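You operate a simulated robot arm through the tools that you are given. There is no shell and no other tool. Be economical: measure what you need, move in short steps, check, and stop when the job is done.

You run a simulated robot arm. Do the job below in one go: nothing can be reset, and whatever is moved stays where it is left.

TASK
Switch the site box's main off and prove the BUS point dead.
Fine: try the orange tester on the LIVE point before and after; put it back.

The check looks at the end state, three seconds after you hand in, the way a careful person would. Anything else that was tipped, shoved, dropped, spilled or broken makes it a failure.

THE ROBOT
A 7-joint arm with a two-finger parallel gripper, fixed in place. Base frame: the origin is at the foot of the arm, x ahead of it, y to its left, z up. Readings come in m, degrees, newtons and seconds.
With the tool pointing down near the work surface it reaches from about 0.3 to 0.7 m from the base axis. Its first joint turns from -66.0 to 66.0 degrees. Payload 1.57 kg.
The TCP is the grasp point between the finger pads, 0.03 m short of the fingertips. In the tool frame z runs along the fingers and y along their closing line. Largest opening 0.11 m; finger width 0.024, thickness 0.012; the body of the gripper, 0.048 by 0.112 m, starts 0.078 m behind the TCP.
Orientation is that of the tool frame in the base frame, as a unit quaternion [x, y, z, w]. With the fingers straight down and closing along the base's y, the tool's x points along the base's -x, its y along +y and its z along -z.

THE INTERFACE
- The arm moves only by the tool servo_tool. Its argument "commands" is a list of rows, each an object of numbers (a shift or turn left out is 0, a gripper value left out holds the last): "x", "y", "z": the shift along the base's x, y, z in m; "ax", "ay", "az": the turn, a rotation vector about the base's x, y, z in degrees; "fingers": the opening, from 0 (shut) to 1 (fully open). In form: [{"x": .., "y": .., "z": .., "ax": .., "ay": .., "az": .., "fingers": ..}, ...]. A call has 1 to 8 rows; each row is the pose to reach, as a shift and turn from the pose commanded when the call began. A row lasts 0.2 s, in which the tool goes at most 0.05 m and 8.6 degrees; a call with a longer step from one row to the next is refused whole, and so is a gripper value outside its range. A pose out of reach is approached as far as the arm can. The call stops where the force on the tool passes 40 N (or 10 N more than at its start, if that is more) or the arm is blocked; 0.2 s more then pass. The fingers move at their own pace (about 0.108 m/s each) and stop on an object; they squeeze with about 23 N. The grip force told is the motor's: it shows also when the fingers shut on nothing. Time passes only in rows, and 0.2 s behind the last, so rows that repeat a pose let the fingers close. It gives the time, the measured TCP pose, the force on the tool (base axes), the opening and the grip force at its end, in the units of the frame above (readings bear some noise).
- Cameras (640 x 400 px; columns grow to the right, rows downward): "scene" is fixed at [0.1575, -0.3952, 1.4097]; the picture's right is [0.86, -0.50, 0.00], its down [-0.32, -0.55, -0.77] and it looks along [0.39, 0.67, -0.63] (base axes); focal length 214 px, centre (320, 200). "wrist" rides on the gripper at [0.07, 0.016, -0.141] in the tool frame; the picture's right is [-0.23, 0.97, 0.00], its down [-0.86, -0.20, -0.48] and it looks along [-0.47, -0.11, 0.88] (tool axes); focal length 222 px, centre (320, 200). There is no depth. A picture from a camera that has moved, and an enlarged one, comes with that camera's place and axes in the base frame and with its lens. The place of the scene camera against the robot may be out by one fixed shift of up to 0.025 m in any direction.
- snapshot(camera): a new picture of that camera. No time passes.
- close_up(camera, box): a new picture of the part [left, top, right, bottom] of that camera's present view, enlarged. No time passes.
- close_job(): hands the job in; it is judged then, once.

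Work in short steps. Places have to be worked out from the pictures, the camera data and where the tool is seen: move nearer, look again, correct. Check each grasp and each placing, and mend what went wrong. You have 120 turns and 64 pictures in all, those below and enlarged ones among them. Open the gripper and draw the arm clear of the work before you hand the job in, unless the task says otherwise; then end with one line.

The tools are called after "Call:" by a JSON object that holds its "api" and its "payload". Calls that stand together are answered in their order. servo_tool: Moves the arm, as the interface text tells. Its arguments: {"type":"object","properties":{"commands":{"type":"array","items":{"type":"object","properties":{"x":{"type":"number"},"y":{"type":"number"},"z":{"type":"number"},"ax":{"type":"number"},"ay":{"type":"number"},"az":{"type":"number"},"fingers":{"type":"number"}}}}},"required":["commands"]} The other tools are called the same way: snapshot (camera) takes a picture; close_up (camera, box) takes an enlarged picture of a part of a camera's view; close_job () hands the job in.

At the start:

```text
t: 0.0
tcp_pos: [0.3112, -0.1152, 1.2887]
tcp_rot: [-0.001, 1.0, -0.001, 0.0]
ft_force: [-0.7, -0.2, -0.2]
gripper_width: 0.1099
grasp_force: 0.1
```

scene: 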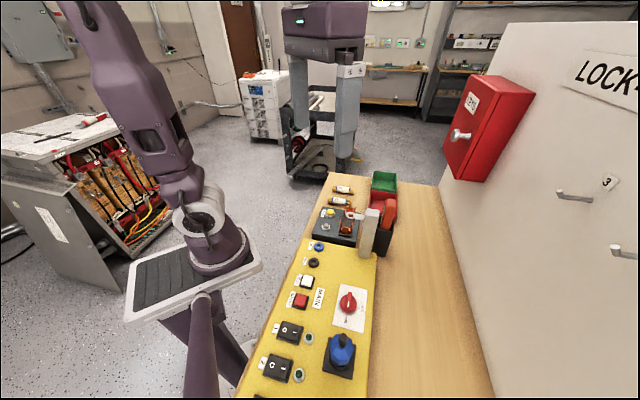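
wrist: 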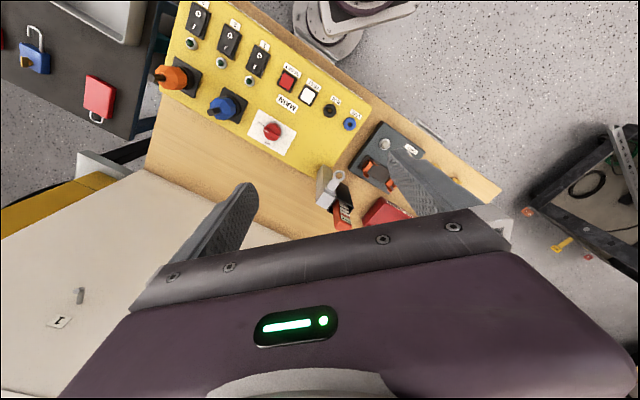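

I'll look closely at the panel and the tester area before moving.

Call:
{"api": "close_up", "payload": {"camera": "scene", "box": [240, 170, 420, 290]}}

Call:
{"api": "close_up", "payload": {"camera": "scene", "box": [230, 270, 410, 400]}}

Call:
{"api": "close_up", "payload": {"camera": "wrist", "box": [220, 50, 420, 250]}}

```text
3.33 times, centred on (330, 230) of scene
camera zoom: at [0.1575, -0.3952, 1.4097], right [0.86, -0.5, 0.0], down [-0.32, -0.55, -0.77], along [0.39, 0.67, -0.63], focal length 715 px, centre (287, 100)
```

zoom: 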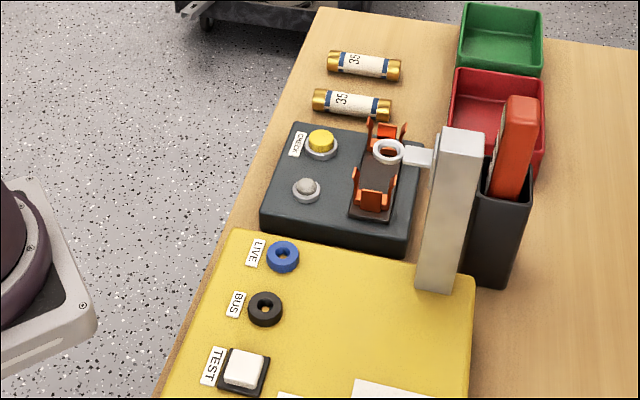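

```text
3.08 times, centred on (320, 335) of scene
camera zoom: at [0.1575, -0.3952, 1.4097], right [0.86, -0.5, 0.0], down [-0.32, -0.55, -0.77], along [0.39, 0.67, -0.63], focal length 660 px, centre (320, -215)
```

zoom: 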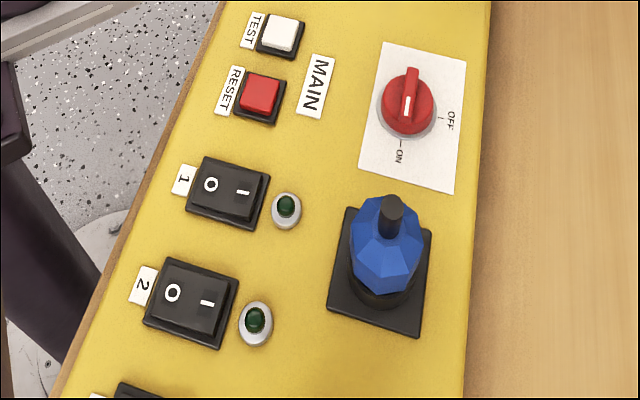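

```text
2.00 times, centred on (320, 150) of wrist
camera zoom: at [0.2408, -0.0992, 1.4293], right [0.23, 0.97, 0.0], down [0.86, -0.2, 0.48], along [0.47, -0.11, -0.88], focal length 444 px, centre (320, 300)
```

zoom: 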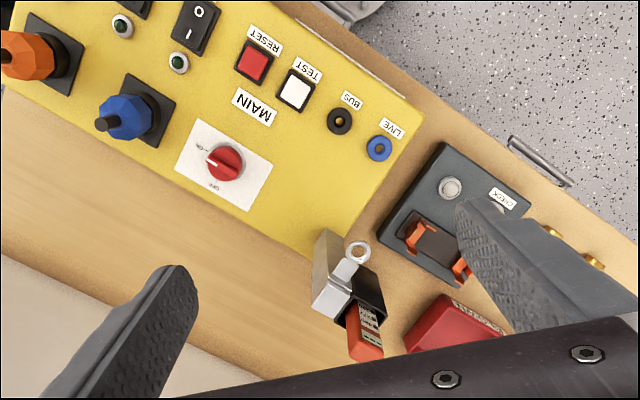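

The main knob (red, pointing ON) is around (0.32,-0.23,0.91), LIVE/BUS sockets near (0.345,-0.055)/(0.305,-0.09), and the orange tester stands in a black holster near (0.52,-0.11), top at about z 1.03. I move over for a closer wrist view of the tester and the grey post.

Call:
{"api": "servo_tool", "payload": {"commands": [{"x": 0.04, "y": -0.01}, {"x": 0.08, "y": -0.03}, {"x": 0.11, "y": -0.045}]}}

Call:
{"api": "snapshot", "payload": {"camera": "wrist"}}

```text
t: 0.8
tcp_pos: [0.4216, -0.1582, 1.2874]
tcp_rot: [0.0, 1.0, -0.001, 0.0]
ft_force: [0.3, -0.4, -0.6]
gripper_width: 0.11
grasp_force: 0.1
```

```text
58 pictures are left
camera wrist: at [0.3516, -0.1432, 1.4293], right [0.23, 0.97, 0.0], down [0.86, -0.2, 0.48], along [0.47, -0.11, -0.88], focal length 222 px, centre (320, 200)
```

wrist: 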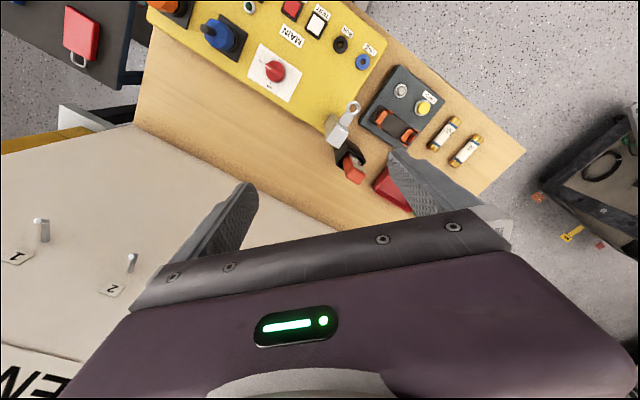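

Call:
{"api": "close_up", "payload": {"camera": "wrist", "box": [290, 70, 450, 220]}}

Call:
{"api": "close_up", "payload": {"camera": "scene", "box": [330, 180, 410, 270]}}

```text
2.67 times, centred on (370, 145) of wrist
camera zoom: at [0.3516, -0.1432, 1.4293], right [0.23, 0.97, 0.0], down [0.86, -0.2, 0.48], along [0.47, -0.11, -0.88], focal length 592 px, centre (187, 347)
```

zoom: 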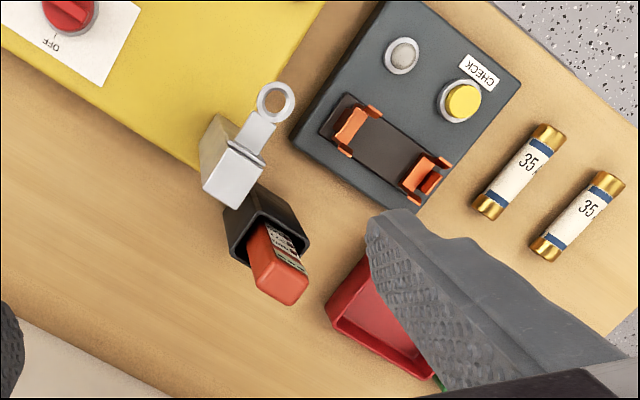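

```text
4.44 times, centred on (370, 225) of scene
camera zoom: at [0.1575, -0.3952, 1.4096], right [0.86, -0.5, 0.0], down [-0.32, -0.55, -0.77], along [0.39, 0.67, -0.63], focal length 953 px, centre (98, 89)
```

zoom: 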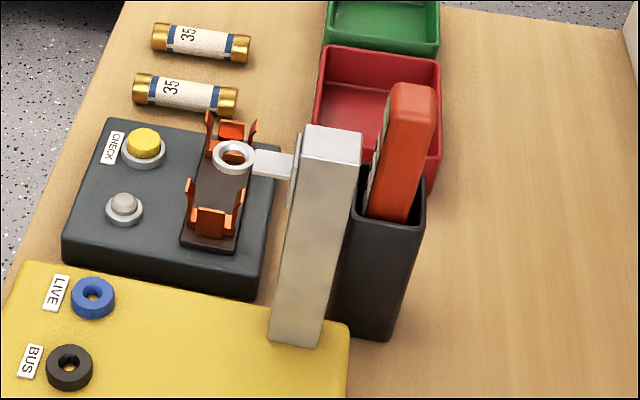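

The bench axis runs about 44° to base x. The main's pointer lies along (-0.7,-0.7) for ON, and OFF is a +90° turn. I go above the knob with the fingers yawed 45°, still high, and look.

Call:
{"api": "servo_tool", "payload": {"commands": [{"x": -0.017, "y": -0.012, "z": -0.02, "az": 7.5}, {"x": -0.034, "y": -0.024, "z": -0.045, "az": 15}, {"x": -0.051, "y": -0.036, "z": -0.07, "az": 22.5}, {"x": -0.068, "y": -0.048, "z": -0.1, "az": 30}, {"x": -0.085, "y": -0.06, "z": -0.13, "az": 37.5}, {"x": -0.101, "y": -0.072, "z": -0.157, "az": 45}]}}

Call:
{"api": "snapshot", "payload": {"camera": "wrist"}}

Call:
{"api": "snapshot", "payload": {"camera": "scene"}}

```text
t: 2.2
tcp_pos: [0.3179, -0.2321, 1.1298]
tcp_rot: [-0.385, 0.923, -0.001, 0.001]
ft_force: [-0.2, -1.0, -1.4]
gripper_width: 0.1099
grasp_force: 0.0
```

```text
55 pictures are left
camera wrist: at [0.2574, -0.2713, 1.272], right [-0.53, 0.85, 0.0], down [0.74, 0.47, 0.48], along [0.41, 0.25, -0.88], focal length 222 px, centre (320, 200)
```

wrist: 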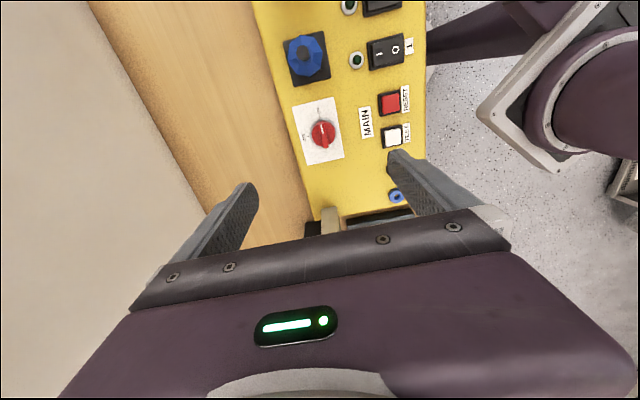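

```text
54 pictures are left
```

scene: 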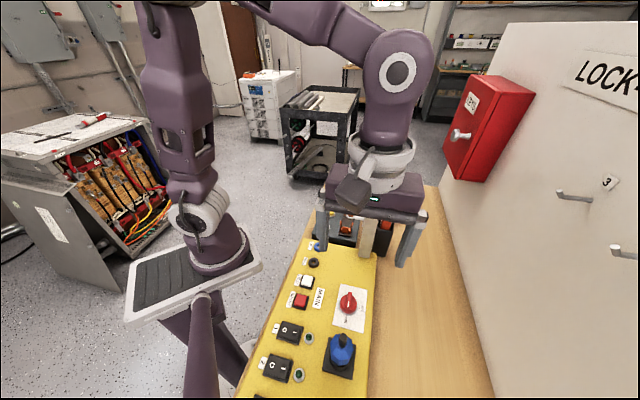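

The view is clear; I zoom in on the knob to fix its place and the bar direction.

Call:
{"api": "close_up", "payload": {"camera": "wrist", "box": [280, 90, 360, 170]}}

```text
5.00 times, centred on (320, 130) of wrist
camera zoom: at [0.2574, -0.2713, 1.272], right [-0.53, 0.85, 0.0], down [0.74, 0.47, 0.48], along [0.41, 0.25, -0.88], focal length 1111 px, centre (320, 550)
```

zoom: 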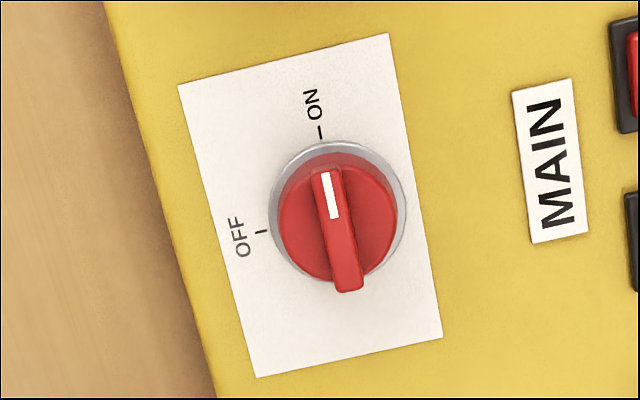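

The bar's centre is about (0.323,-0.227), top z ≈0.92, lying at 45° as the fingers are. I lower with fingers partly open to just above, tips beside the bar.

Call:
{"api": "servo_tool", "payload": {"commands": [{"x": 0.005, "y": 0.005, "z": -0.04, "fingers": 0.4}, {"x": 0.005, "y": 0.005, "z": -0.08}, {"x": 0.005, "y": 0.005, "z": -0.12}, {"x": 0.005, "y": 0.005, "z": -0.15}, {"x": 0.005, "y": 0.005, "z": -0.165}]}}

Call:
{"api": "close_up", "payload": {"camera": "wrist", "box": [220, 100, 460, 250]}}

Call:
{"api": "close_up", "payload": {"camera": "scene", "box": [290, 230, 410, 350]}}

```text
t: 3.4
tcp_pos: [0.3254, -0.2264, 0.9638]
tcp_rot: [-0.384, 0.923, 0.0, 0.0]
ft_force: [-0.1, 0.1, 0.3]
gripper_width: 0.0442
grasp_force: 0.1
```

```text
2.67 times, centred on (340, 175) of wrist
camera zoom: at [0.2649, -0.2653, 1.1059], right [-0.53, 0.85, 0.0], down [0.74, 0.47, 0.48], along [0.41, 0.25, -0.88], focal length 592 px, centre (267, 267)
```

zoom: 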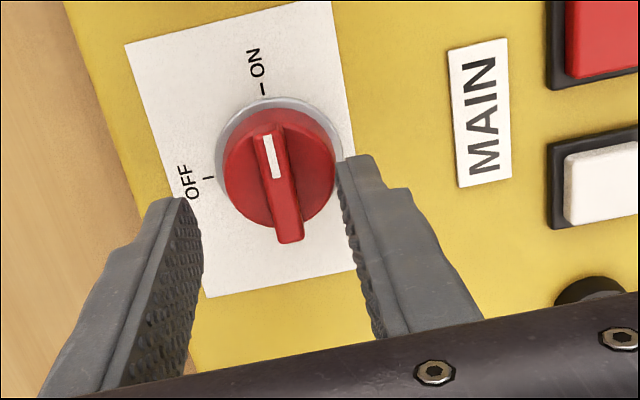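

```text
3.33 times, centred on (350, 290) of scene
camera zoom: at [0.1575, -0.3952, 1.4097], right [0.86, -0.5, 0.0], down [-0.32, -0.55, -0.77], along [0.39, 0.67, -0.63], focal length 715 px, centre (220, -100)
```

zoom: 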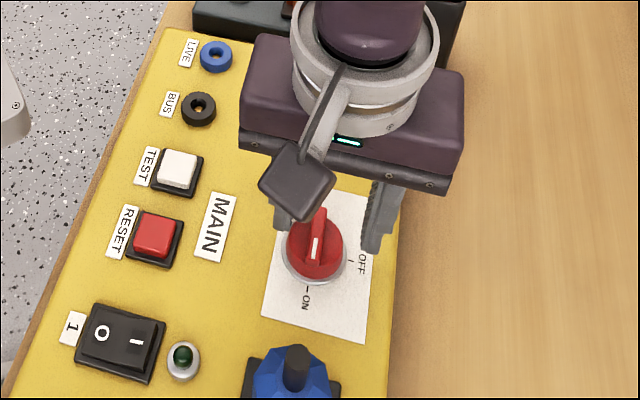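

The tips are on either side of the bar and centred. I lower 20 mm and close on the bar.

Call:
{"api": "servo_tool", "payload": {"commands": [{"x": -0.001, "y": 0.0, "z": -0.01}, {"x": -0.001, "y": 0.0, "z": -0.02}, {"x": -0.001, "z": -0.02, "fingers": 0.0}, {"x": -0.001, "z": -0.02, "fingers": 0.0}, {"x": -0.001, "z": -0.02, "fingers": 0.0}]}}

Call:
{"api": "close_up", "payload": {"camera": "wrist", "box": [220, 100, 460, 250]}}

```text
t: 3.9
tcp_pos: [0.3245, -0.2263, 0.9576]
tcp_rot: [-0.385, 0.923, -0.004, 0.002]
ft_force: [-1.6, 2.1, 13.1]
gripper_width: 0.0465
grasp_force: 1.7
stopped in row 2: the force on the tool passed its limit (the readings are from after the stop); the commanded pose is now the measured one
```

```text
2.67 times, centred on (340, 175) of wrist
camera zoom: at [0.264, -0.2656, 1.0996], right [-0.53, 0.85, -0.01], down [0.74, 0.47, 0.48], along [0.41, 0.25, -0.88], focal length 592 px, centre (267, 267)
```

zoom: 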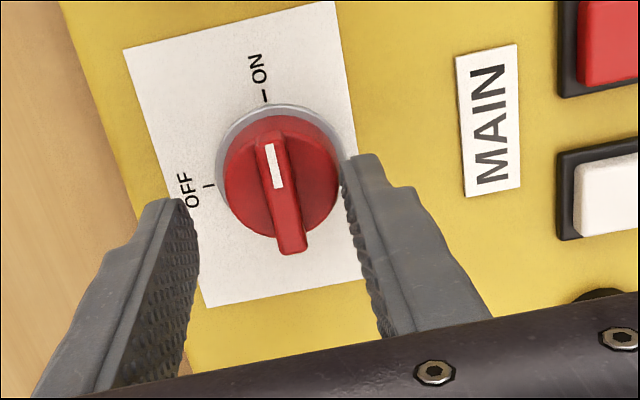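

Contact at tip height 0.9276: the disc is higher than I judged, so the bar top is likely near 0.94 and its centre near (0.318,-0.228). I lift 6 mm, shift there and look before closing.

Call:
{"api": "servo_tool", "payload": {"commands": [{"z": 0.006}, {"x": -0.0065, "y": -0.001, "z": 0.006}, {"x": -0.0065, "y": -0.001, "z": 0.006}]}}

Call:
{"api": "close_up", "payload": {"camera": "wrist", "box": [240, 120, 400, 220]}}

Call:
{"api": "close_up", "payload": {"camera": "scene", "box": [320, 270, 390, 340]}}

```text
t: 4.7
tcp_pos: [0.3187, -0.2283, 0.964]
tcp_rot: [-0.385, 0.923, -0.003, 0.002]
ft_force: [-0.1, 0.4, -0.1]
gripper_width: 0.044
grasp_force: 0.0
```

```text
4.00 times, centred on (320, 170) of wrist
camera zoom: at [0.2578, -0.2667, 1.1057], right [-0.53, 0.85, -0.01], down [0.74, 0.47, 0.48], along [0.41, 0.25, -0.88], focal length 888 px, centre (320, 320)
```

zoom: 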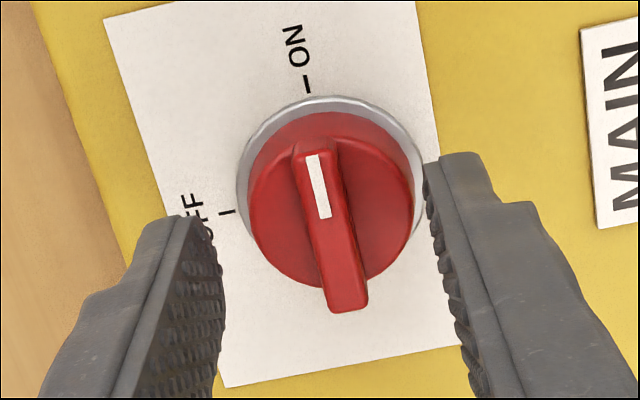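

```text
5.71 times, centred on (355, 305) of scene
camera zoom: at [0.1575, -0.3952, 1.4097], right [0.86, -0.5, 0.0], down [-0.32, -0.55, -0.77], along [0.39, 0.67, -0.63], focal length 1226 px, centre (120, -400)
```

zoom: 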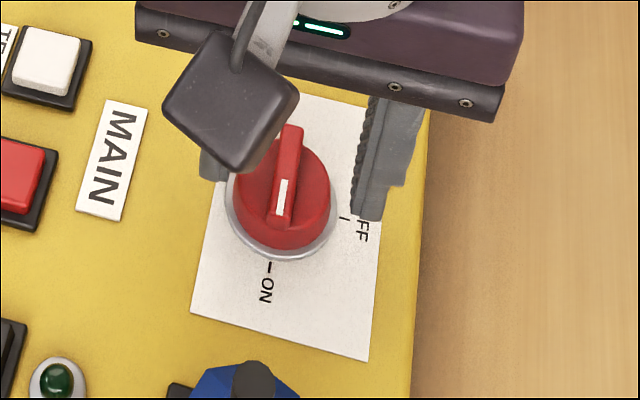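

The bar centre is a bit further forward than the fingers; I shift about 7 mm along the bench axis, lower 3 mm, and close.

Call:
{"api": "servo_tool", "payload": {"commands": [{"x": 0.005, "y": 0.006}, {"x": 0.005, "y": 0.006, "z": -0.003}, {"x": 0.005, "y": 0.006, "z": -0.003, "fingers": 0.0}, {"x": 0.005, "y": 0.006, "z": -0.003, "fingers": 0.0}, {"x": 0.005, "y": 0.006, "z": -0.003, "fingers": 0.0}]}}

Call:
{"api": "close_up", "payload": {"camera": "wrist", "box": [240, 120, 400, 220]}}

```text
t: 5.8
tcp_pos: [0.3224, -0.2223, 0.9601]
tcp_rot: [-0.385, 0.923, -0.002, 0.001]
ft_force: [-8.4, 9.1, 3.7]
gripper_width: 0.0091
grasp_force: 27.7
```

```text
4.00 times, centred on (320, 170) of wrist
camera zoom: at [0.2616, -0.2604, 1.1023], right [-0.53, 0.85, -0.01], down [0.74, 0.47, 0.48], along [0.41, 0.25, -0.88], focal length 888 px, centre (320, 320)
```

zoom: 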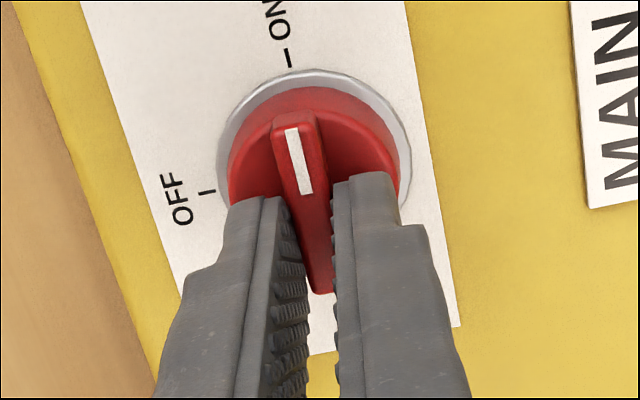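

The bar is gripped, but the fingers are ~8 mm forward of its centre and there is a side force of about 12 N. I open, re-centre to about (0.3165,-0.227), and re-grip.

Call:
{"api": "servo_tool", "payload": {"commands": [{"fingers": 0.25}, {"fingers": 0.25}, {"x": -0.006, "y": -0.005, "fingers": 0.25}, {"x": -0.006, "y": -0.005, "fingers": 0.25}, {"x": -0.006, "y": -0.005, "fingers": 0.0}, {"x": -0.006, "y": -0.005, "fingers": 0.0}, {"x": -0.006, "y": -0.005, "fingers": 0.0}]}}

Call:
{"api": "close_up", "payload": {"camera": "wrist", "box": [240, 120, 400, 220]}}

Call:
{"api": "close_up", "payload": {"camera": "scene", "box": [320, 270, 390, 340]}}

```text
t: 7.5
tcp_pos: [0.3169, -0.2273, 0.9623]
tcp_rot: [-0.384, 0.923, -0.002, 0.001]
ft_force: [-8.6, 8.1, 5.9]
gripper_width: 0.0093
grasp_force: 27.4
```

```text
4.00 times, centred on (320, 170) of wrist
camera zoom: at [0.2563, -0.2657, 1.1031], right [-0.53, 0.85, -0.01], down [0.74, 0.47, 0.48], along [0.41, 0.25, -0.88], focal length 888 px, centre (320, 320)
```

zoom: 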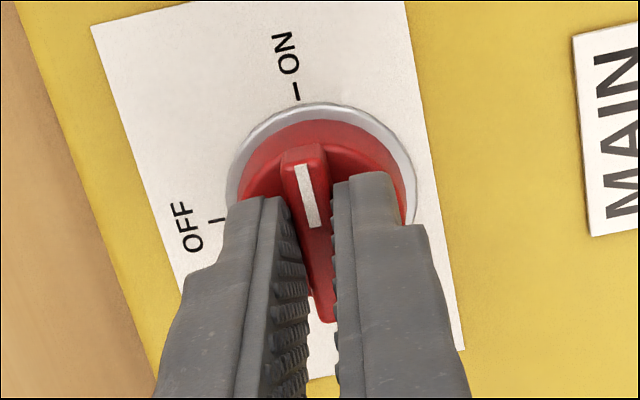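

```text
5.71 times, centred on (355, 305) of scene
camera zoom: at [0.1572, -0.3949, 1.4098], right [0.86, -0.5, 0.0], down [-0.32, -0.55, -0.77], along [0.39, 0.67, -0.63], focal length 1226 px, centre (120, -400)
```

zoom: 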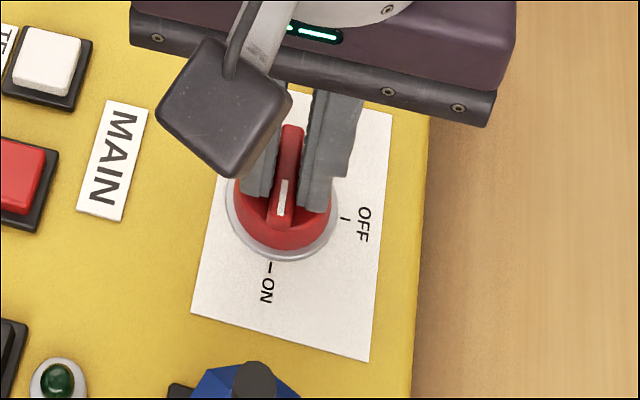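

Centred well now. I rotate in place about +z toward OFF, 64° first.

Call:
{"api": "servo_tool", "payload": {"commands": [{"az": 8}, {"az": 16}, {"az": 24}, {"az": 32}, {"az": 40}, {"az": 48}, {"az": 56}, {"az": 64}]}}

Call:
{"api": "close_up", "payload": {"camera": "scene", "box": [310, 260, 400, 340]}}

```text
t: 9.2
tcp_pos: [0.3177, -0.2277, 0.9615]
tcp_rot: [0.816, -0.578, 0.003, -0.004]
ft_force: [-8.3, -4.2, 10.1]
gripper_width: 0.0086
grasp_force: 27.4
```

```text
5.00 times, centred on (355, 300) of scene
camera zoom: at [0.1572, -0.3952, 1.4097], right [0.86, -0.5, 0.0], down [-0.32, -0.55, -0.77], along [0.39, 0.67, -0.63], focal length 1072 px, centre (145, -300)
```

zoom: 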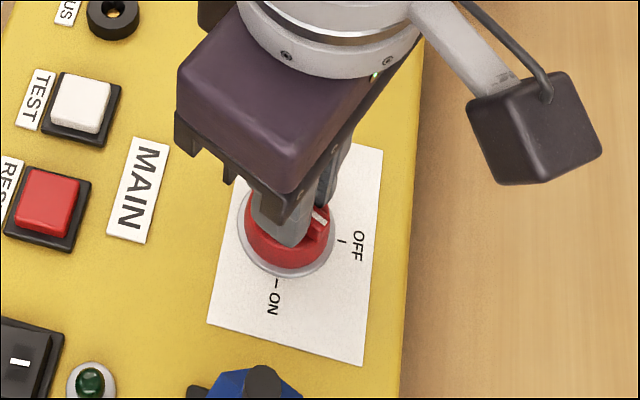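

The knob is turning with the gripper. I go on for the remaining 26°, plus a touch.

Call:
{"api": "servo_tool", "payload": {"commands": [{"az": 8}, {"az": 16}, {"az": 22}, {"az": 26}, {"az": 28}]}}

Call:
{"api": "close_up", "payload": {"camera": "scene", "box": [310, 260, 400, 340]}}

```text
t: 10.4
tcp_pos: [0.3185, -0.2277, 0.9606]
tcp_rot: [0.931, -0.364, 0.002, -0.004]
ft_force: [9.8, -2.7, -17.8]
gripper_width: 0.0089
grasp_force: 27.5
```

```text
5.00 times, centred on (355, 300) of scene
camera zoom: at [0.1579, -0.3954, 1.4095], right [0.86, -0.5, 0.0], down [-0.32, -0.55, -0.77], along [0.39, 0.67, -0.63], focal length 1072 px, centre (145, -300)
```

zoom: 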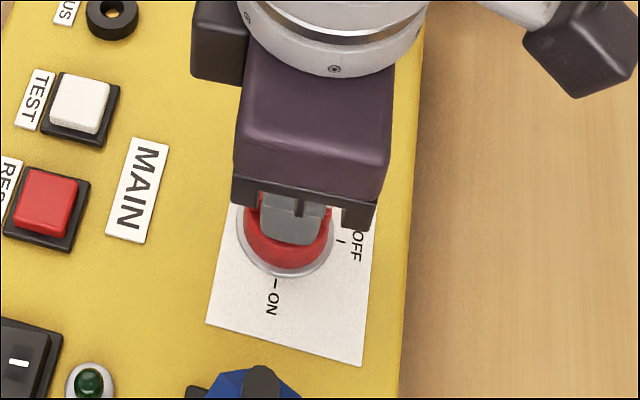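

Turned 92° in total. I release and rise to check the pointer.

Call:
{"api": "servo_tool", "payload": {"commands": [{"fingers": 0.35}, {"fingers": 0.35}, {"z": 0.04}, {"z": 0.09}, {"z": 0.14}]}}

Call:
{"api": "close_up", "payload": {"camera": "wrist", "box": [240, 50, 400, 210]}}

Call:
{"api": "snapshot", "payload": {"camera": "wrist"}}

```text
t: 11.7
tcp_pos: [0.3176, -0.2263, 1.1009]
tcp_rot: [0.931, -0.364, 0.002, -0.005]
ft_force: [-0.6, -0.3, 0.5]
gripper_width: 0.0385
grasp_force: 0.0
```

```text
2.50 times, centred on (320, 130) of wrist
camera zoom: at [0.3574, -0.2868, 1.2432], right [-0.83, -0.56, -0.01], down [-0.5, 0.72, 0.48], along [-0.26, 0.4, -0.88], focal length 555 px, centre (320, 375)
```

zoom: 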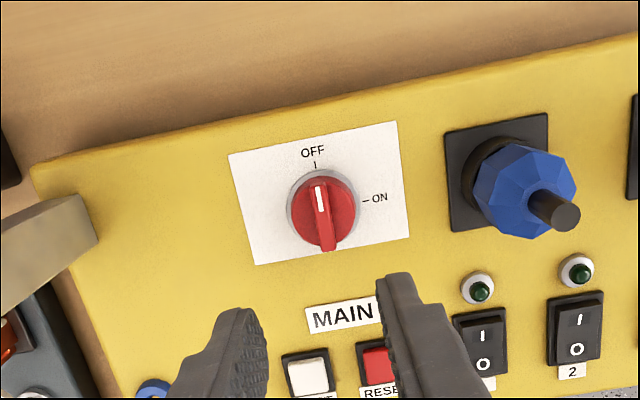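

```text
41 pictures are left
camera wrist: at [0.3574, -0.2868, 1.2432], right [-0.83, -0.56, -0.01], down [-0.5, 0.72, 0.48], along [-0.26, 0.4, -0.88], focal length 222 px, centre (320, 200)
```

wrist: 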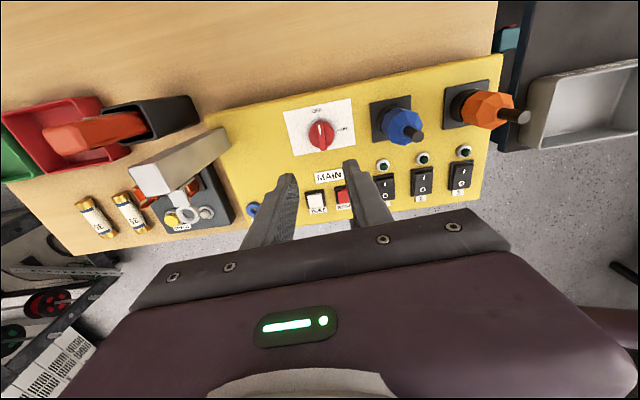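

MAIN now points at OFF. Now I head to the tester: rise to 1.2, turn back to 45° yaw, and go above the holster.

Call:
{"api": "servo_tool", "payload": {"commands": [{"z": 0.04, "az": -8}, {"z": 0.08, "az": -16}, {"z": 0.12, "az": -24}, {"x": 0.02, "y": 0.01, "z": 0.12, "az": -32}, {"x": 0.04, "y": 0.02, "z": 0.12, "az": -40}, {"x": 0.06, "y": 0.03, "z": 0.12, "az": -48}, {"x": 0.08, "y": 0.04, "z": 0.12, "az": -56}, {"x": 0.1, "y": 0.05, "z": 0.12, "az": -64}]}}

Call:
{"api": "servo_tool", "payload": {"commands": [{"x": 0.025, "y": 0.015, "az": -8}, {"x": 0.05, "y": 0.03, "az": -16}, {"x": 0.075, "y": 0.045, "az": -24}, {"x": 0.1, "y": 0.058, "az": -28}, {"x": 0.1, "y": 0.058, "az": -28}]}}

Call:
{"api": "snapshot", "payload": {"camera": "wrist"}}

```text
t: 13.4
tcp_pos: [0.4174, -0.177, 1.2227]
tcp_rot: [-0.596, 0.803, -0.004, 0.003]
ft_force: [0.2, -0.1, -0.1]
gripper_width: 0.0383
grasp_force: 0.0
```

```text
t: 14.7
tcp_pos: [0.5164, -0.1197, 1.2187]
tcp_rot: [-0.384, 0.923, -0.003, 0.001]
ft_force: [0.1, -0.5, -0.4]
gripper_width: 0.0385
grasp_force: 0.1
```

```text
40 pictures are left
camera wrist: at [0.4548, -0.1576, 1.36], right [-0.53, 0.85, -0.01], down [0.74, 0.47, 0.48], along [0.41, 0.25, -0.88], focal length 222 px, centre (320, 200)
```

wrist: 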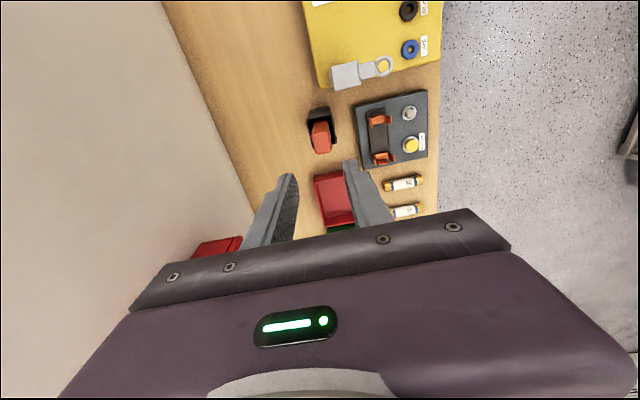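

Call:
{"api": "close_up", "payload": {"camera": "wrist", "box": [290, 40, 430, 170]}}

Call:
{"api": "close_up", "payload": {"camera": "scene", "box": [330, 170, 410, 270]}}

```text
3.08 times, centred on (360, 105) of wrist
camera zoom: at [0.4548, -0.1576, 1.36], right [-0.53, 0.85, -0.01], down [0.74, 0.47, 0.48], along [0.41, 0.25, -0.88], focal length 684 px, centre (197, 492)
```

zoom: 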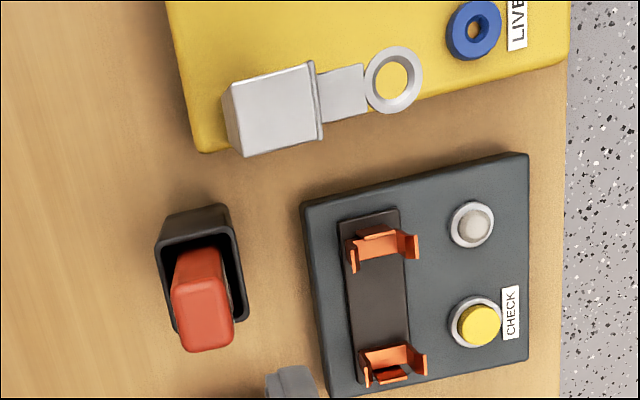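

```text
4.00 times, centred on (370, 220) of scene
camera zoom: at [0.1575, -0.3952, 1.4097], right [0.86, -0.5, 0.0], down [-0.32, -0.55, -0.77], along [0.39, 0.67, -0.63], focal length 858 px, centre (120, 120)
```

zoom: 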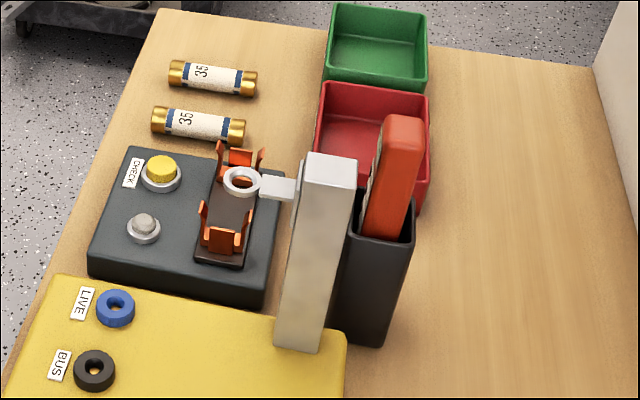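

Tester top is about (0.523,-0.113, z≈1.035), the post top about z 1.07 and 7 cm to the side. I lower to TCP 1.085 with fingers open to 60 mm and check alignment.

Call:
{"api": "servo_tool", "payload": {"commands": [{"x": 0.006, "y": 0.006, "z": -0.04, "fingers": 0.55}, {"x": 0.006, "y": 0.006, "z": -0.08}, {"x": 0.006, "y": 0.006, "z": -0.12}, {"x": 0.006, "y": 0.006, "z": -0.134}, {"x": 0.006, "y": 0.006, "z": -0.134}]}}

Call:
{"api": "close_up", "payload": {"camera": "wrist", "box": [220, 60, 420, 240]}}

Call:
{"api": "close_up", "payload": {"camera": "scene", "box": [320, 140, 430, 270]}}

```text
t: 15.8
tcp_pos: [0.5235, -0.1135, 1.0867]
tcp_rot: [-0.384, 0.923, -0.004, 0.001]
ft_force: [0.5, 0.0, -0.2]
gripper_width: 0.0606
grasp_force: 0.1
```

```text
2.22 times, centred on (320, 150) of wrist
camera zoom: at [0.4619, -0.1518, 1.2282], right [-0.53, 0.85, -0.01], down [0.74, 0.47, 0.48], along [0.41, 0.25, -0.88], focal length 494 px, centre (320, 311)
```

zoom: 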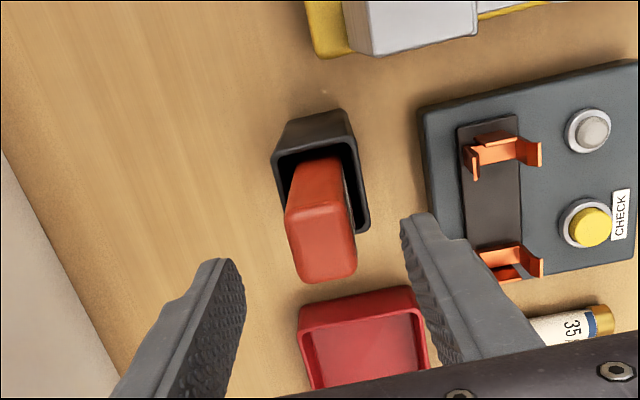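

```text
3.08 times, centred on (375, 205) of scene
camera zoom: at [0.1575, -0.3952, 1.4097], right [0.86, -0.5, 0.0], down [-0.32, -0.55, -0.77], along [0.39, 0.67, -0.63], focal length 660 px, centre (151, 185)
```

zoom: 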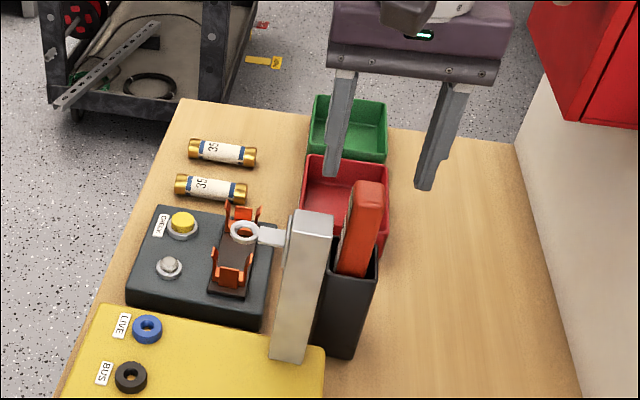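

Well aligned. I shift 3 mm back, descend to TCP 1.005 around the tester and close.

Call:
{"api": "servo_tool", "payload": {"commands": [{"x": -0.003, "y": -0.002, "z": -0.03}, {"x": -0.003, "y": -0.002, "z": -0.055}, {"x": -0.003, "y": -0.002, "z": -0.075}, {"x": -0.003, "y": -0.002, "z": -0.081}, {"x": -0.003, "y": -0.002, "z": -0.081, "fingers": 0.0}, {"x": -0.003, "y": -0.002, "z": -0.081, "fingers": 0.0}, {"x": -0.003, "y": -0.002, "z": -0.081, "fingers": 0.0}]}}

Call:
{"api": "close_up", "payload": {"camera": "wrist", "box": [220, 60, 420, 240]}}

Call:
{"api": "close_up", "payload": {"camera": "scene", "box": [320, 140, 430, 270]}}

```text
t: 17.4
tcp_pos: [0.5197, -0.1143, 1.0049]
tcp_rot: [-0.385, 0.923, -0.004, 0.002]
ft_force: [1.2, 0.3, -0.1]
gripper_width: 0.0257
grasp_force: 22.6
```

```text
2.22 times, centred on (320, 150) of wrist
camera zoom: at [0.459, -0.1524, 1.1473], right [-0.53, 0.85, -0.01], down [0.74, 0.47, 0.48], along [0.41, 0.25, -0.88], focal length 494 px, centre (320, 311)
```

zoom: 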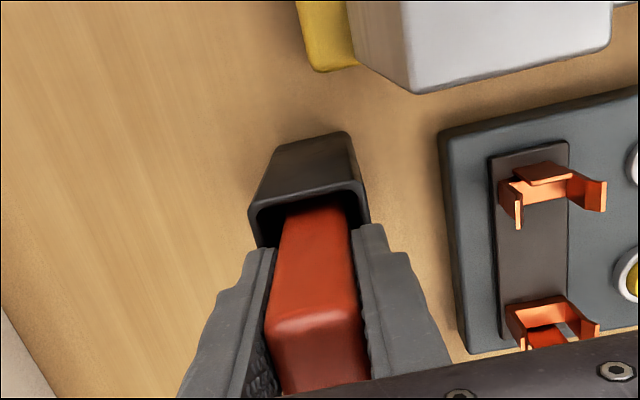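

```text
3.08 times, centred on (375, 205) of scene
camera zoom: at [0.1575, -0.3952, 1.4097], right [0.86, -0.5, 0.0], down [-0.32, -0.55, -0.77], along [0.39, 0.67, -0.63], focal length 660 px, centre (151, 185)
```

zoom: 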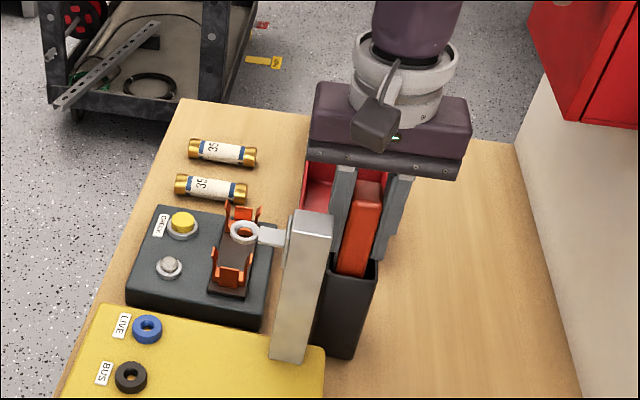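

Gripped (25.7 mm thick). I lift straight up and check what hangs below the fingers and that the holster stays put.

Call:
{"api": "servo_tool", "payload": {"commands": [{"z": 0.02}, {"z": 0.05}, {"z": 0.085}, {"z": 0.125}, {"z": 0.165}, {"z": 0.2}, {"z": 0.2}]}}

Call:
{"api": "snapshot", "payload": {"camera": "scene"}}

Call:
{"api": "close_up", "payload": {"camera": "wrist", "box": [220, 60, 420, 240]}}

```text
t: 19.1
tcp_pos: [0.5175, -0.115, 1.2052]
tcp_rot: [-0.384, 0.923, -0.005, 0.002]
ft_force: [0.1, 0.1, -2.1]
gripper_width: 0.026
grasp_force: 22.8
```

```text
33 pictures are left
```

scene: 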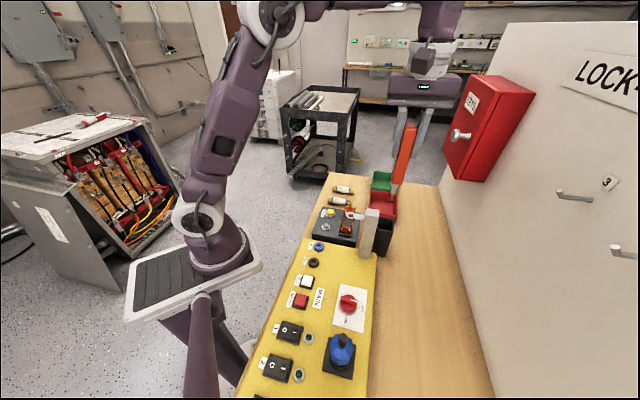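

```text
2.22 times, centred on (320, 150) of wrist
camera zoom: at [0.4569, -0.1525, 1.3463], right [-0.53, 0.85, -0.01], down [0.74, 0.47, 0.48], along [0.41, 0.25, -0.88], focal length 494 px, centre (320, 311)
```

zoom: 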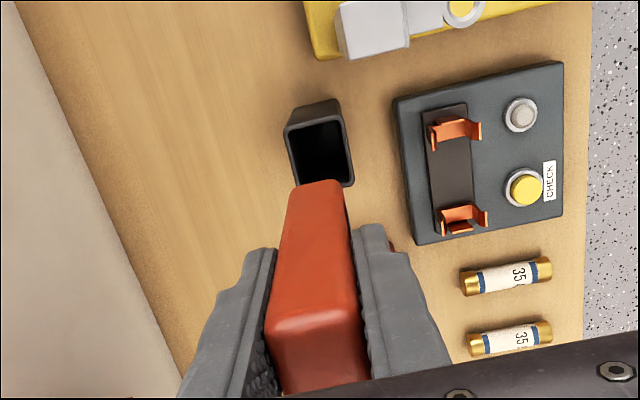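

Call:
{"api": "close_up", "payload": {"camera": "scene", "box": [360, 80, 460, 220]}}

```text
2.86 times, centred on (410, 150) of scene
camera zoom: at [0.1575, -0.3952, 1.4097], right [0.86, -0.5, 0.0], down [-0.32, -0.55, -0.77], along [0.39, 0.67, -0.63], focal length 613 px, centre (63, 343)
```

zoom: 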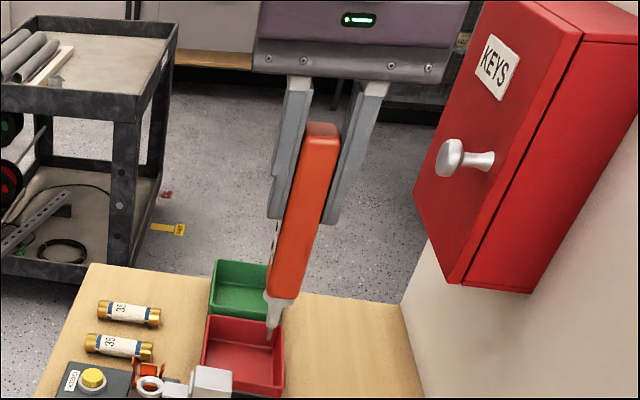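

The tester ends in a metal tip, roughly 0.135–0.14 below the TCP; the holster stayed. I rise further so the tip clears the post and ring, and go over toward LIVE at about (0.341,-0.057).

Call:
{"api": "servo_tool", "payload": {"commands": [{"z": 0.035}, {"z": 0.065}, {"x": -0.035, "y": 0.012, "z": 0.065}, {"x": -0.07, "y": 0.024, "z": 0.065}, {"x": -0.105, "y": 0.036, "z": 0.065}, {"x": -0.14, "y": 0.048, "z": 0.065}, {"x": -0.1765, "y": 0.058, "z": 0.065}, {"x": -0.1765, "y": 0.058, "z": 0.065}]}}

Call:
{"api": "snapshot", "payload": {"camera": "wrist"}}

Call:
{"api": "close_up", "payload": {"camera": "scene", "box": [260, 80, 420, 280]}}

```text
t: 20.9
tcp_pos: [0.3424, -0.0554, 1.2709]
tcp_rot: [-0.385, 0.923, -0.005, 0.002]
ft_force: [0.6, -0.7, -1.6]
gripper_width: 0.0257
grasp_force: 23.0
```

```text
30 pictures are left
camera wrist: at [0.2822, -0.0945, 1.4116], right [-0.53, 0.85, -0.01], down [0.74, 0.47, 0.48], along [0.41, 0.25, -0.88], focal length 222 px, centre (320, 200)
```

wrist: 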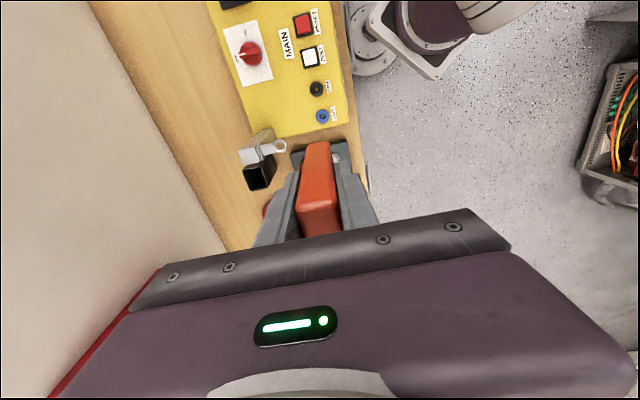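

```text
2.00 times, centred on (340, 180) of scene
camera zoom: at [0.1575, -0.3952, 1.4097], right [0.86, -0.5, 0.0], down [-0.32, -0.55, -0.77], along [0.39, 0.67, -0.63], focal length 429 px, centre (280, 240)
```

zoom: 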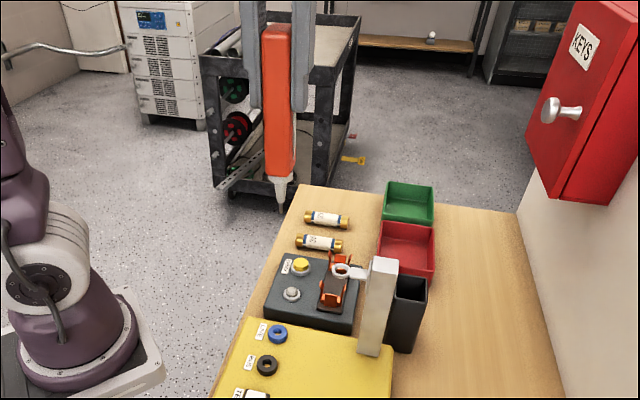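

LIVE re-measures to (0.340,-0.057). Comparing tip and socket in the scene, the tip leans ~3 mm toward +x/-y, so I aim the TCP at (0.337,-0.0555) and lower until the tip is ~25 mm above the socket.

Call:
{"api": "servo_tool", "payload": {"commands": [{"x": -0.005, "z": -0.03}, {"x": -0.005, "z": -0.07}, {"x": -0.005, "z": -0.11}, {"x": -0.005, "z": -0.15}, {"x": -0.005, "z": -0.18}, {"x": -0.005, "z": -0.18}]}}

Call:
{"api": "close_up", "payload": {"camera": "scene", "box": [270, 170, 370, 280]}}

Call:
{"api": "close_up", "payload": {"camera": "wrist", "box": [250, 60, 410, 220]}}

```text
t: 22.2
tcp_pos: [0.3367, -0.0577, 1.09]
tcp_rot: [-0.384, 0.923, -0.004, 0.002]
ft_force: [0.1, 0.3, -1.2]
gripper_width: 0.0259
grasp_force: 22.8
```

```text
3.64 times, centred on (320, 225) of scene
camera zoom: at [0.1575, -0.3952, 1.4097], right [0.86, -0.5, 0.0], down [-0.32, -0.55, -0.77], along [0.39, 0.67, -0.63], focal length 780 px, centre (320, 109)
```

zoom: 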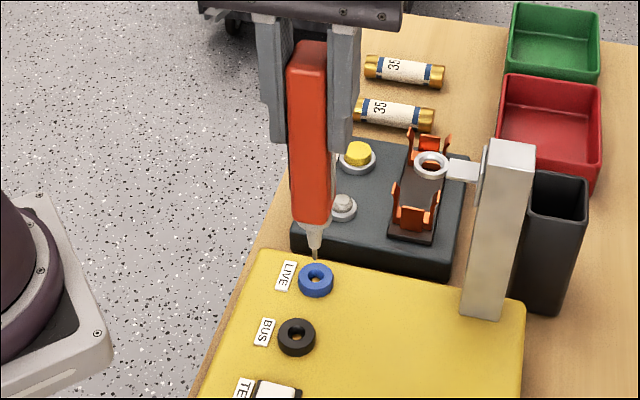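

```text
2.50 times, centred on (330, 140) of wrist
camera zoom: at [0.2758, -0.0958, 1.2315], right [-0.53, 0.85, -0.01], down [0.74, 0.47, 0.48], along [0.41, 0.25, -0.88], focal length 555 px, centre (295, 350)
```

zoom: 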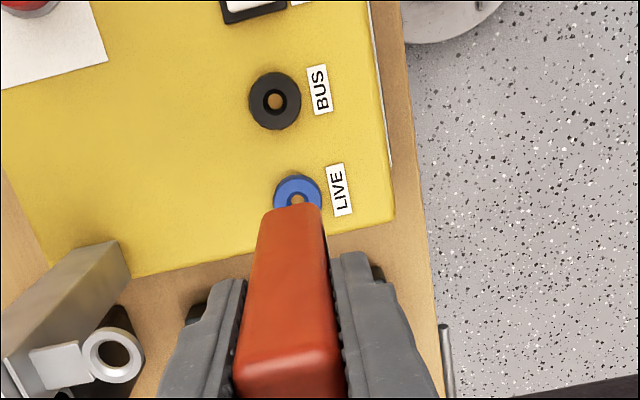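

In the scene, tip is about 20 px above the hole in the same column. I lower 15 mm and look again.

Call:
{"api": "servo_tool", "payload": {"commands": [{"z": -0.008}, {"z": -0.015}, {"z": -0.015}]}}

Call:
{"api": "close_up", "payload": {"camera": "scene", "box": [295, 220, 345, 265]}}

```text
t: 23.1
tcp_pos: [0.3396, -0.0574, 1.0742]
tcp_rot: [-0.384, 0.923, -0.004, 0.002]
ft_force: [0.7, -0.1, -1.9]
gripper_width: 0.0256
grasp_force: 23.1
```

```text
8.89 times, centred on (320, 242) of scene
camera zoom: at [0.1575, -0.3952, 1.4097], right [0.86, -0.5, 0.0], down [-0.32, -0.55, -0.77], along [0.39, 0.67, -0.63], focal length 1906 px, centre (320, -178)
```

zoom: 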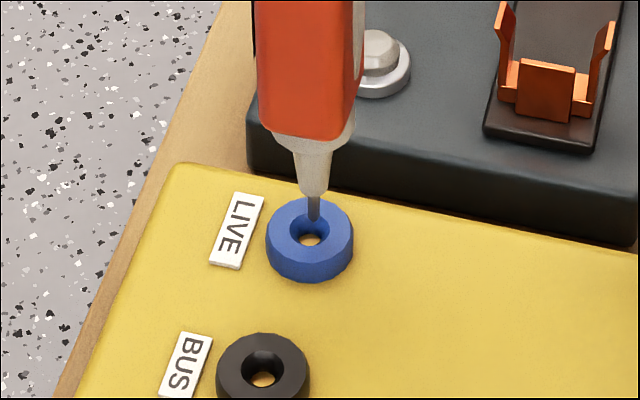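

The tip is nearly over the hole. I lower 6 mm more gently.

Call:
{"api": "servo_tool", "payload": {"commands": [{"z": -0.003}, {"z": -0.006}, {"z": -0.006}]}}

Call:
{"api": "close_up", "payload": {"camera": "scene", "box": [295, 220, 345, 265]}}

```text
t: 23.9
tcp_pos: [0.3396, -0.0572, 1.0682]
tcp_rot: [-0.385, 0.923, -0.004, 0.001]
ft_force: [-2.4, 0.9, 17.4]
gripper_width: 0.0258
grasp_force: 23.1
```

```text
8.89 times, centred on (320, 242) of scene
camera zoom: at [0.1572, -0.3951, 1.4097], right [0.86, -0.5, 0.0], down [-0.32, -0.55, -0.77], along [0.39, 0.67, -0.63], focal length 1906 px, centre (320, -178)
```

zoom: 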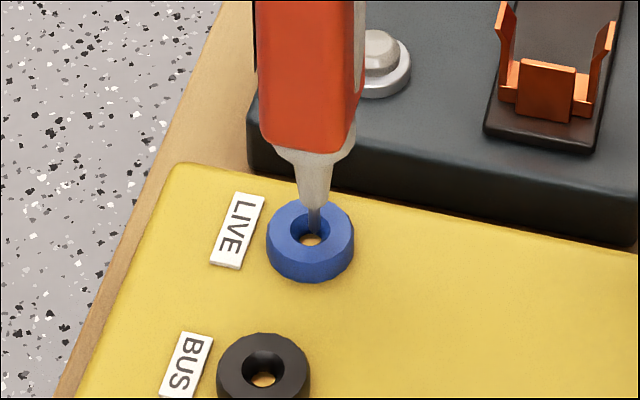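

There's 17 N upward contact with the tip in the hole but near its back wall. I lift, shift 3 mm toward the front-left to centre it, and lower again.

Call:
{"api": "servo_tool", "payload": {"commands": [{"z": 0.006}, {"x": -0.003, "y": -0.002, "z": 0.006}, {"x": -0.003, "y": -0.002, "z": 0.003}, {"x": -0.003, "y": -0.002, "z": 0.0}, {"x": -0.003, "y": -0.002, "z": -0.001}]}}

Call:
{"api": "close_up", "payload": {"camera": "scene", "box": [295, 220, 345, 265]}}

Call:
{"api": "close_up", "payload": {"camera": "wrist", "box": [250, 60, 410, 240]}}

```text
t: 25.1
tcp_pos: [0.3365, -0.0591, 1.0692]
tcp_rot: [-0.384, 0.923, -0.003, 0.002]
ft_force: [-2.1, 0.9, 12.6]
gripper_width: 0.026
grasp_force: 23.1
```

```text
8.89 times, centred on (320, 242) of scene
camera zoom: at [0.1573, -0.3951, 1.4097], right [0.86, -0.5, 0.0], down [-0.32, -0.55, -0.77], along [0.39, 0.67, -0.63], focal length 1906 px, centre (320, -178)
```

zoom: 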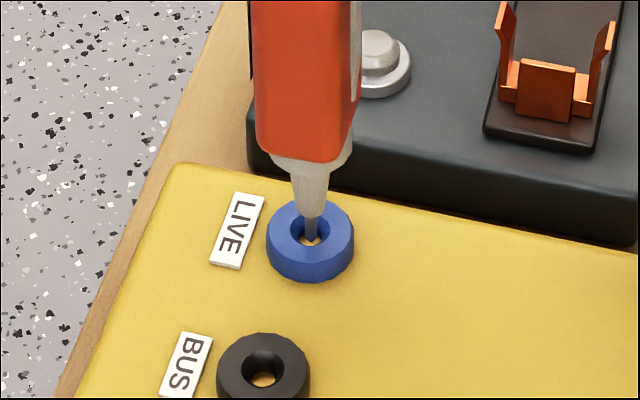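

```text
2.22 times, centred on (330, 150) of wrist
camera zoom: at [0.2754, -0.0983, 1.2104], right [-0.53, 0.85, -0.01], down [0.74, 0.47, 0.48], along [0.41, 0.25, -0.88], focal length 494 px, centre (298, 311)
```

zoom: 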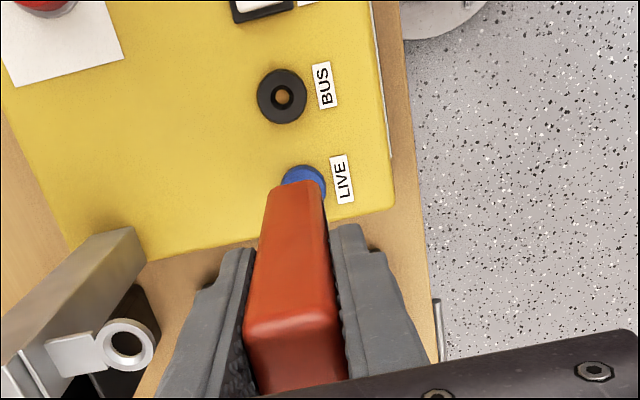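

The tip now sits centred on the brass contact with 12.6 N. I hold it there for more than a second and look at the tester for any indication.

Call:
{"api": "servo_tool", "payload": {"commands": [{"z": 0}, {"z": 0}, {"z": 0}, {"z": 0}, {"z": 0}, {"z": 0}]}}

Call:
{"api": "close_up", "payload": {"camera": "scene", "box": [285, 160, 375, 260]}}

```text
t: 26.4
tcp_pos: [0.3376, -0.0592, 1.0691]
tcp_rot: [-0.384, 0.923, -0.003, 0.002]
ft_force: [-2.4, 0.7, 16.6]
gripper_width: 0.0255
grasp_force: 22.4
```

```text
4.00 times, centred on (330, 210) of scene
camera zoom: at [0.1572, -0.3952, 1.4097], right [0.86, -0.5, 0.0], down [-0.32, -0.55, -0.77], along [0.39, 0.67, -0.63], focal length 858 px, centre (280, 160)
```

zoom: 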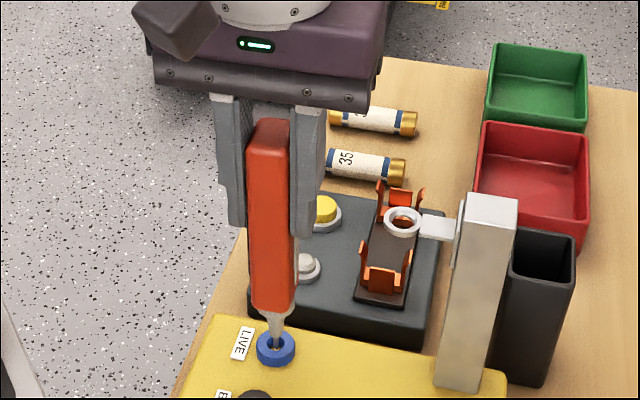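

The display face is turned away from both cameras. To read it I lift 20 mm and yaw the tester 64° so the face turns toward the scene camera.

Call:
{"api": "servo_tool", "payload": {"commands": [{"z": 0.01}, {"z": 0.02, "az": 8}, {"z": 0.02, "az": 16}, {"z": 0.02, "az": 24}, {"z": 0.02, "az": 32}, {"z": 0.02, "az": 40}, {"z": 0.02, "az": 48}, {"z": 0.02, "az": 56}]}}

Call:
{"api": "close_up", "payload": {"camera": "scene", "box": [285, 160, 375, 260]}}

```text
t: 28.2
tcp_pos: [0.3363, -0.0588, 1.0894]
tcp_rot: [0.774, -0.634, 0.004, -0.003]
ft_force: [-0.5, 0.0, -2.5]
gripper_width: 0.0257
grasp_force: 23.2
```

```text
4.00 times, centred on (330, 210) of scene
camera zoom: at [0.1575, -0.3952, 1.4097], right [0.86, -0.5, 0.0], down [-0.32, -0.55, -0.77], along [0.39, 0.67, -0.63], focal length 858 px, centre (280, 160)
```

zoom: 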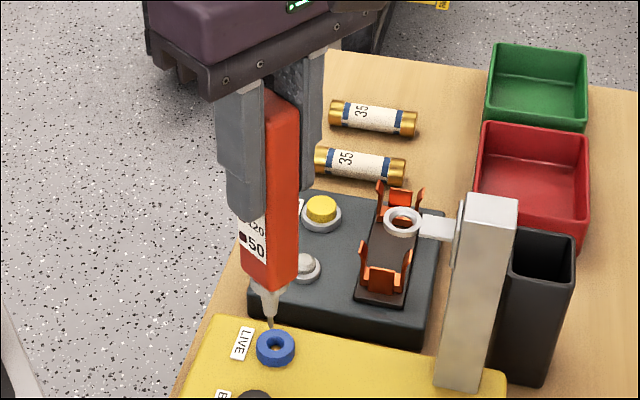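

The face carries a voltage ladder (…120, 50) now visible to the scene camera. The tip is ~4 mm left of the hole; I shift (+0.0035,-0.002) and lower back onto LIVE in this attitude.

Call:
{"api": "servo_tool", "payload": {"commands": [{"x": 0.0035, "y": -0.002}, {"x": 0.0035, "y": -0.002, "z": -0.007}, {"x": 0.0035, "y": -0.002, "z": -0.013}, {"x": 0.0035, "y": -0.002, "z": -0.013}]}}

Call:
{"api": "close_up", "payload": {"camera": "scene", "box": [290, 215, 340, 260]}}

```text
t: 29.2
tcp_pos: [0.3404, -0.0601, 1.0763]
tcp_rot: [0.773, -0.635, 0.003, -0.004]
ft_force: [0.6, -1.1, -2.3]
gripper_width: 0.0259
grasp_force: 23.2
```

```text
8.89 times, centred on (315, 238) of scene
camera zoom: at [0.1575, -0.3952, 1.4097], right [0.86, -0.5, 0.0], down [-0.32, -0.55, -0.77], along [0.39, 0.67, -0.63], focal length 1906 px, centre (364, -133)
```

zoom: 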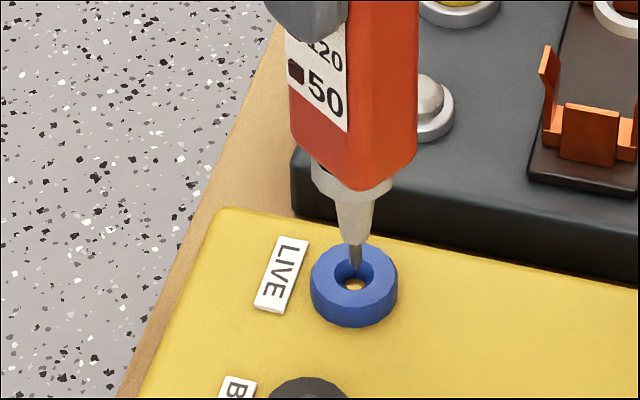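

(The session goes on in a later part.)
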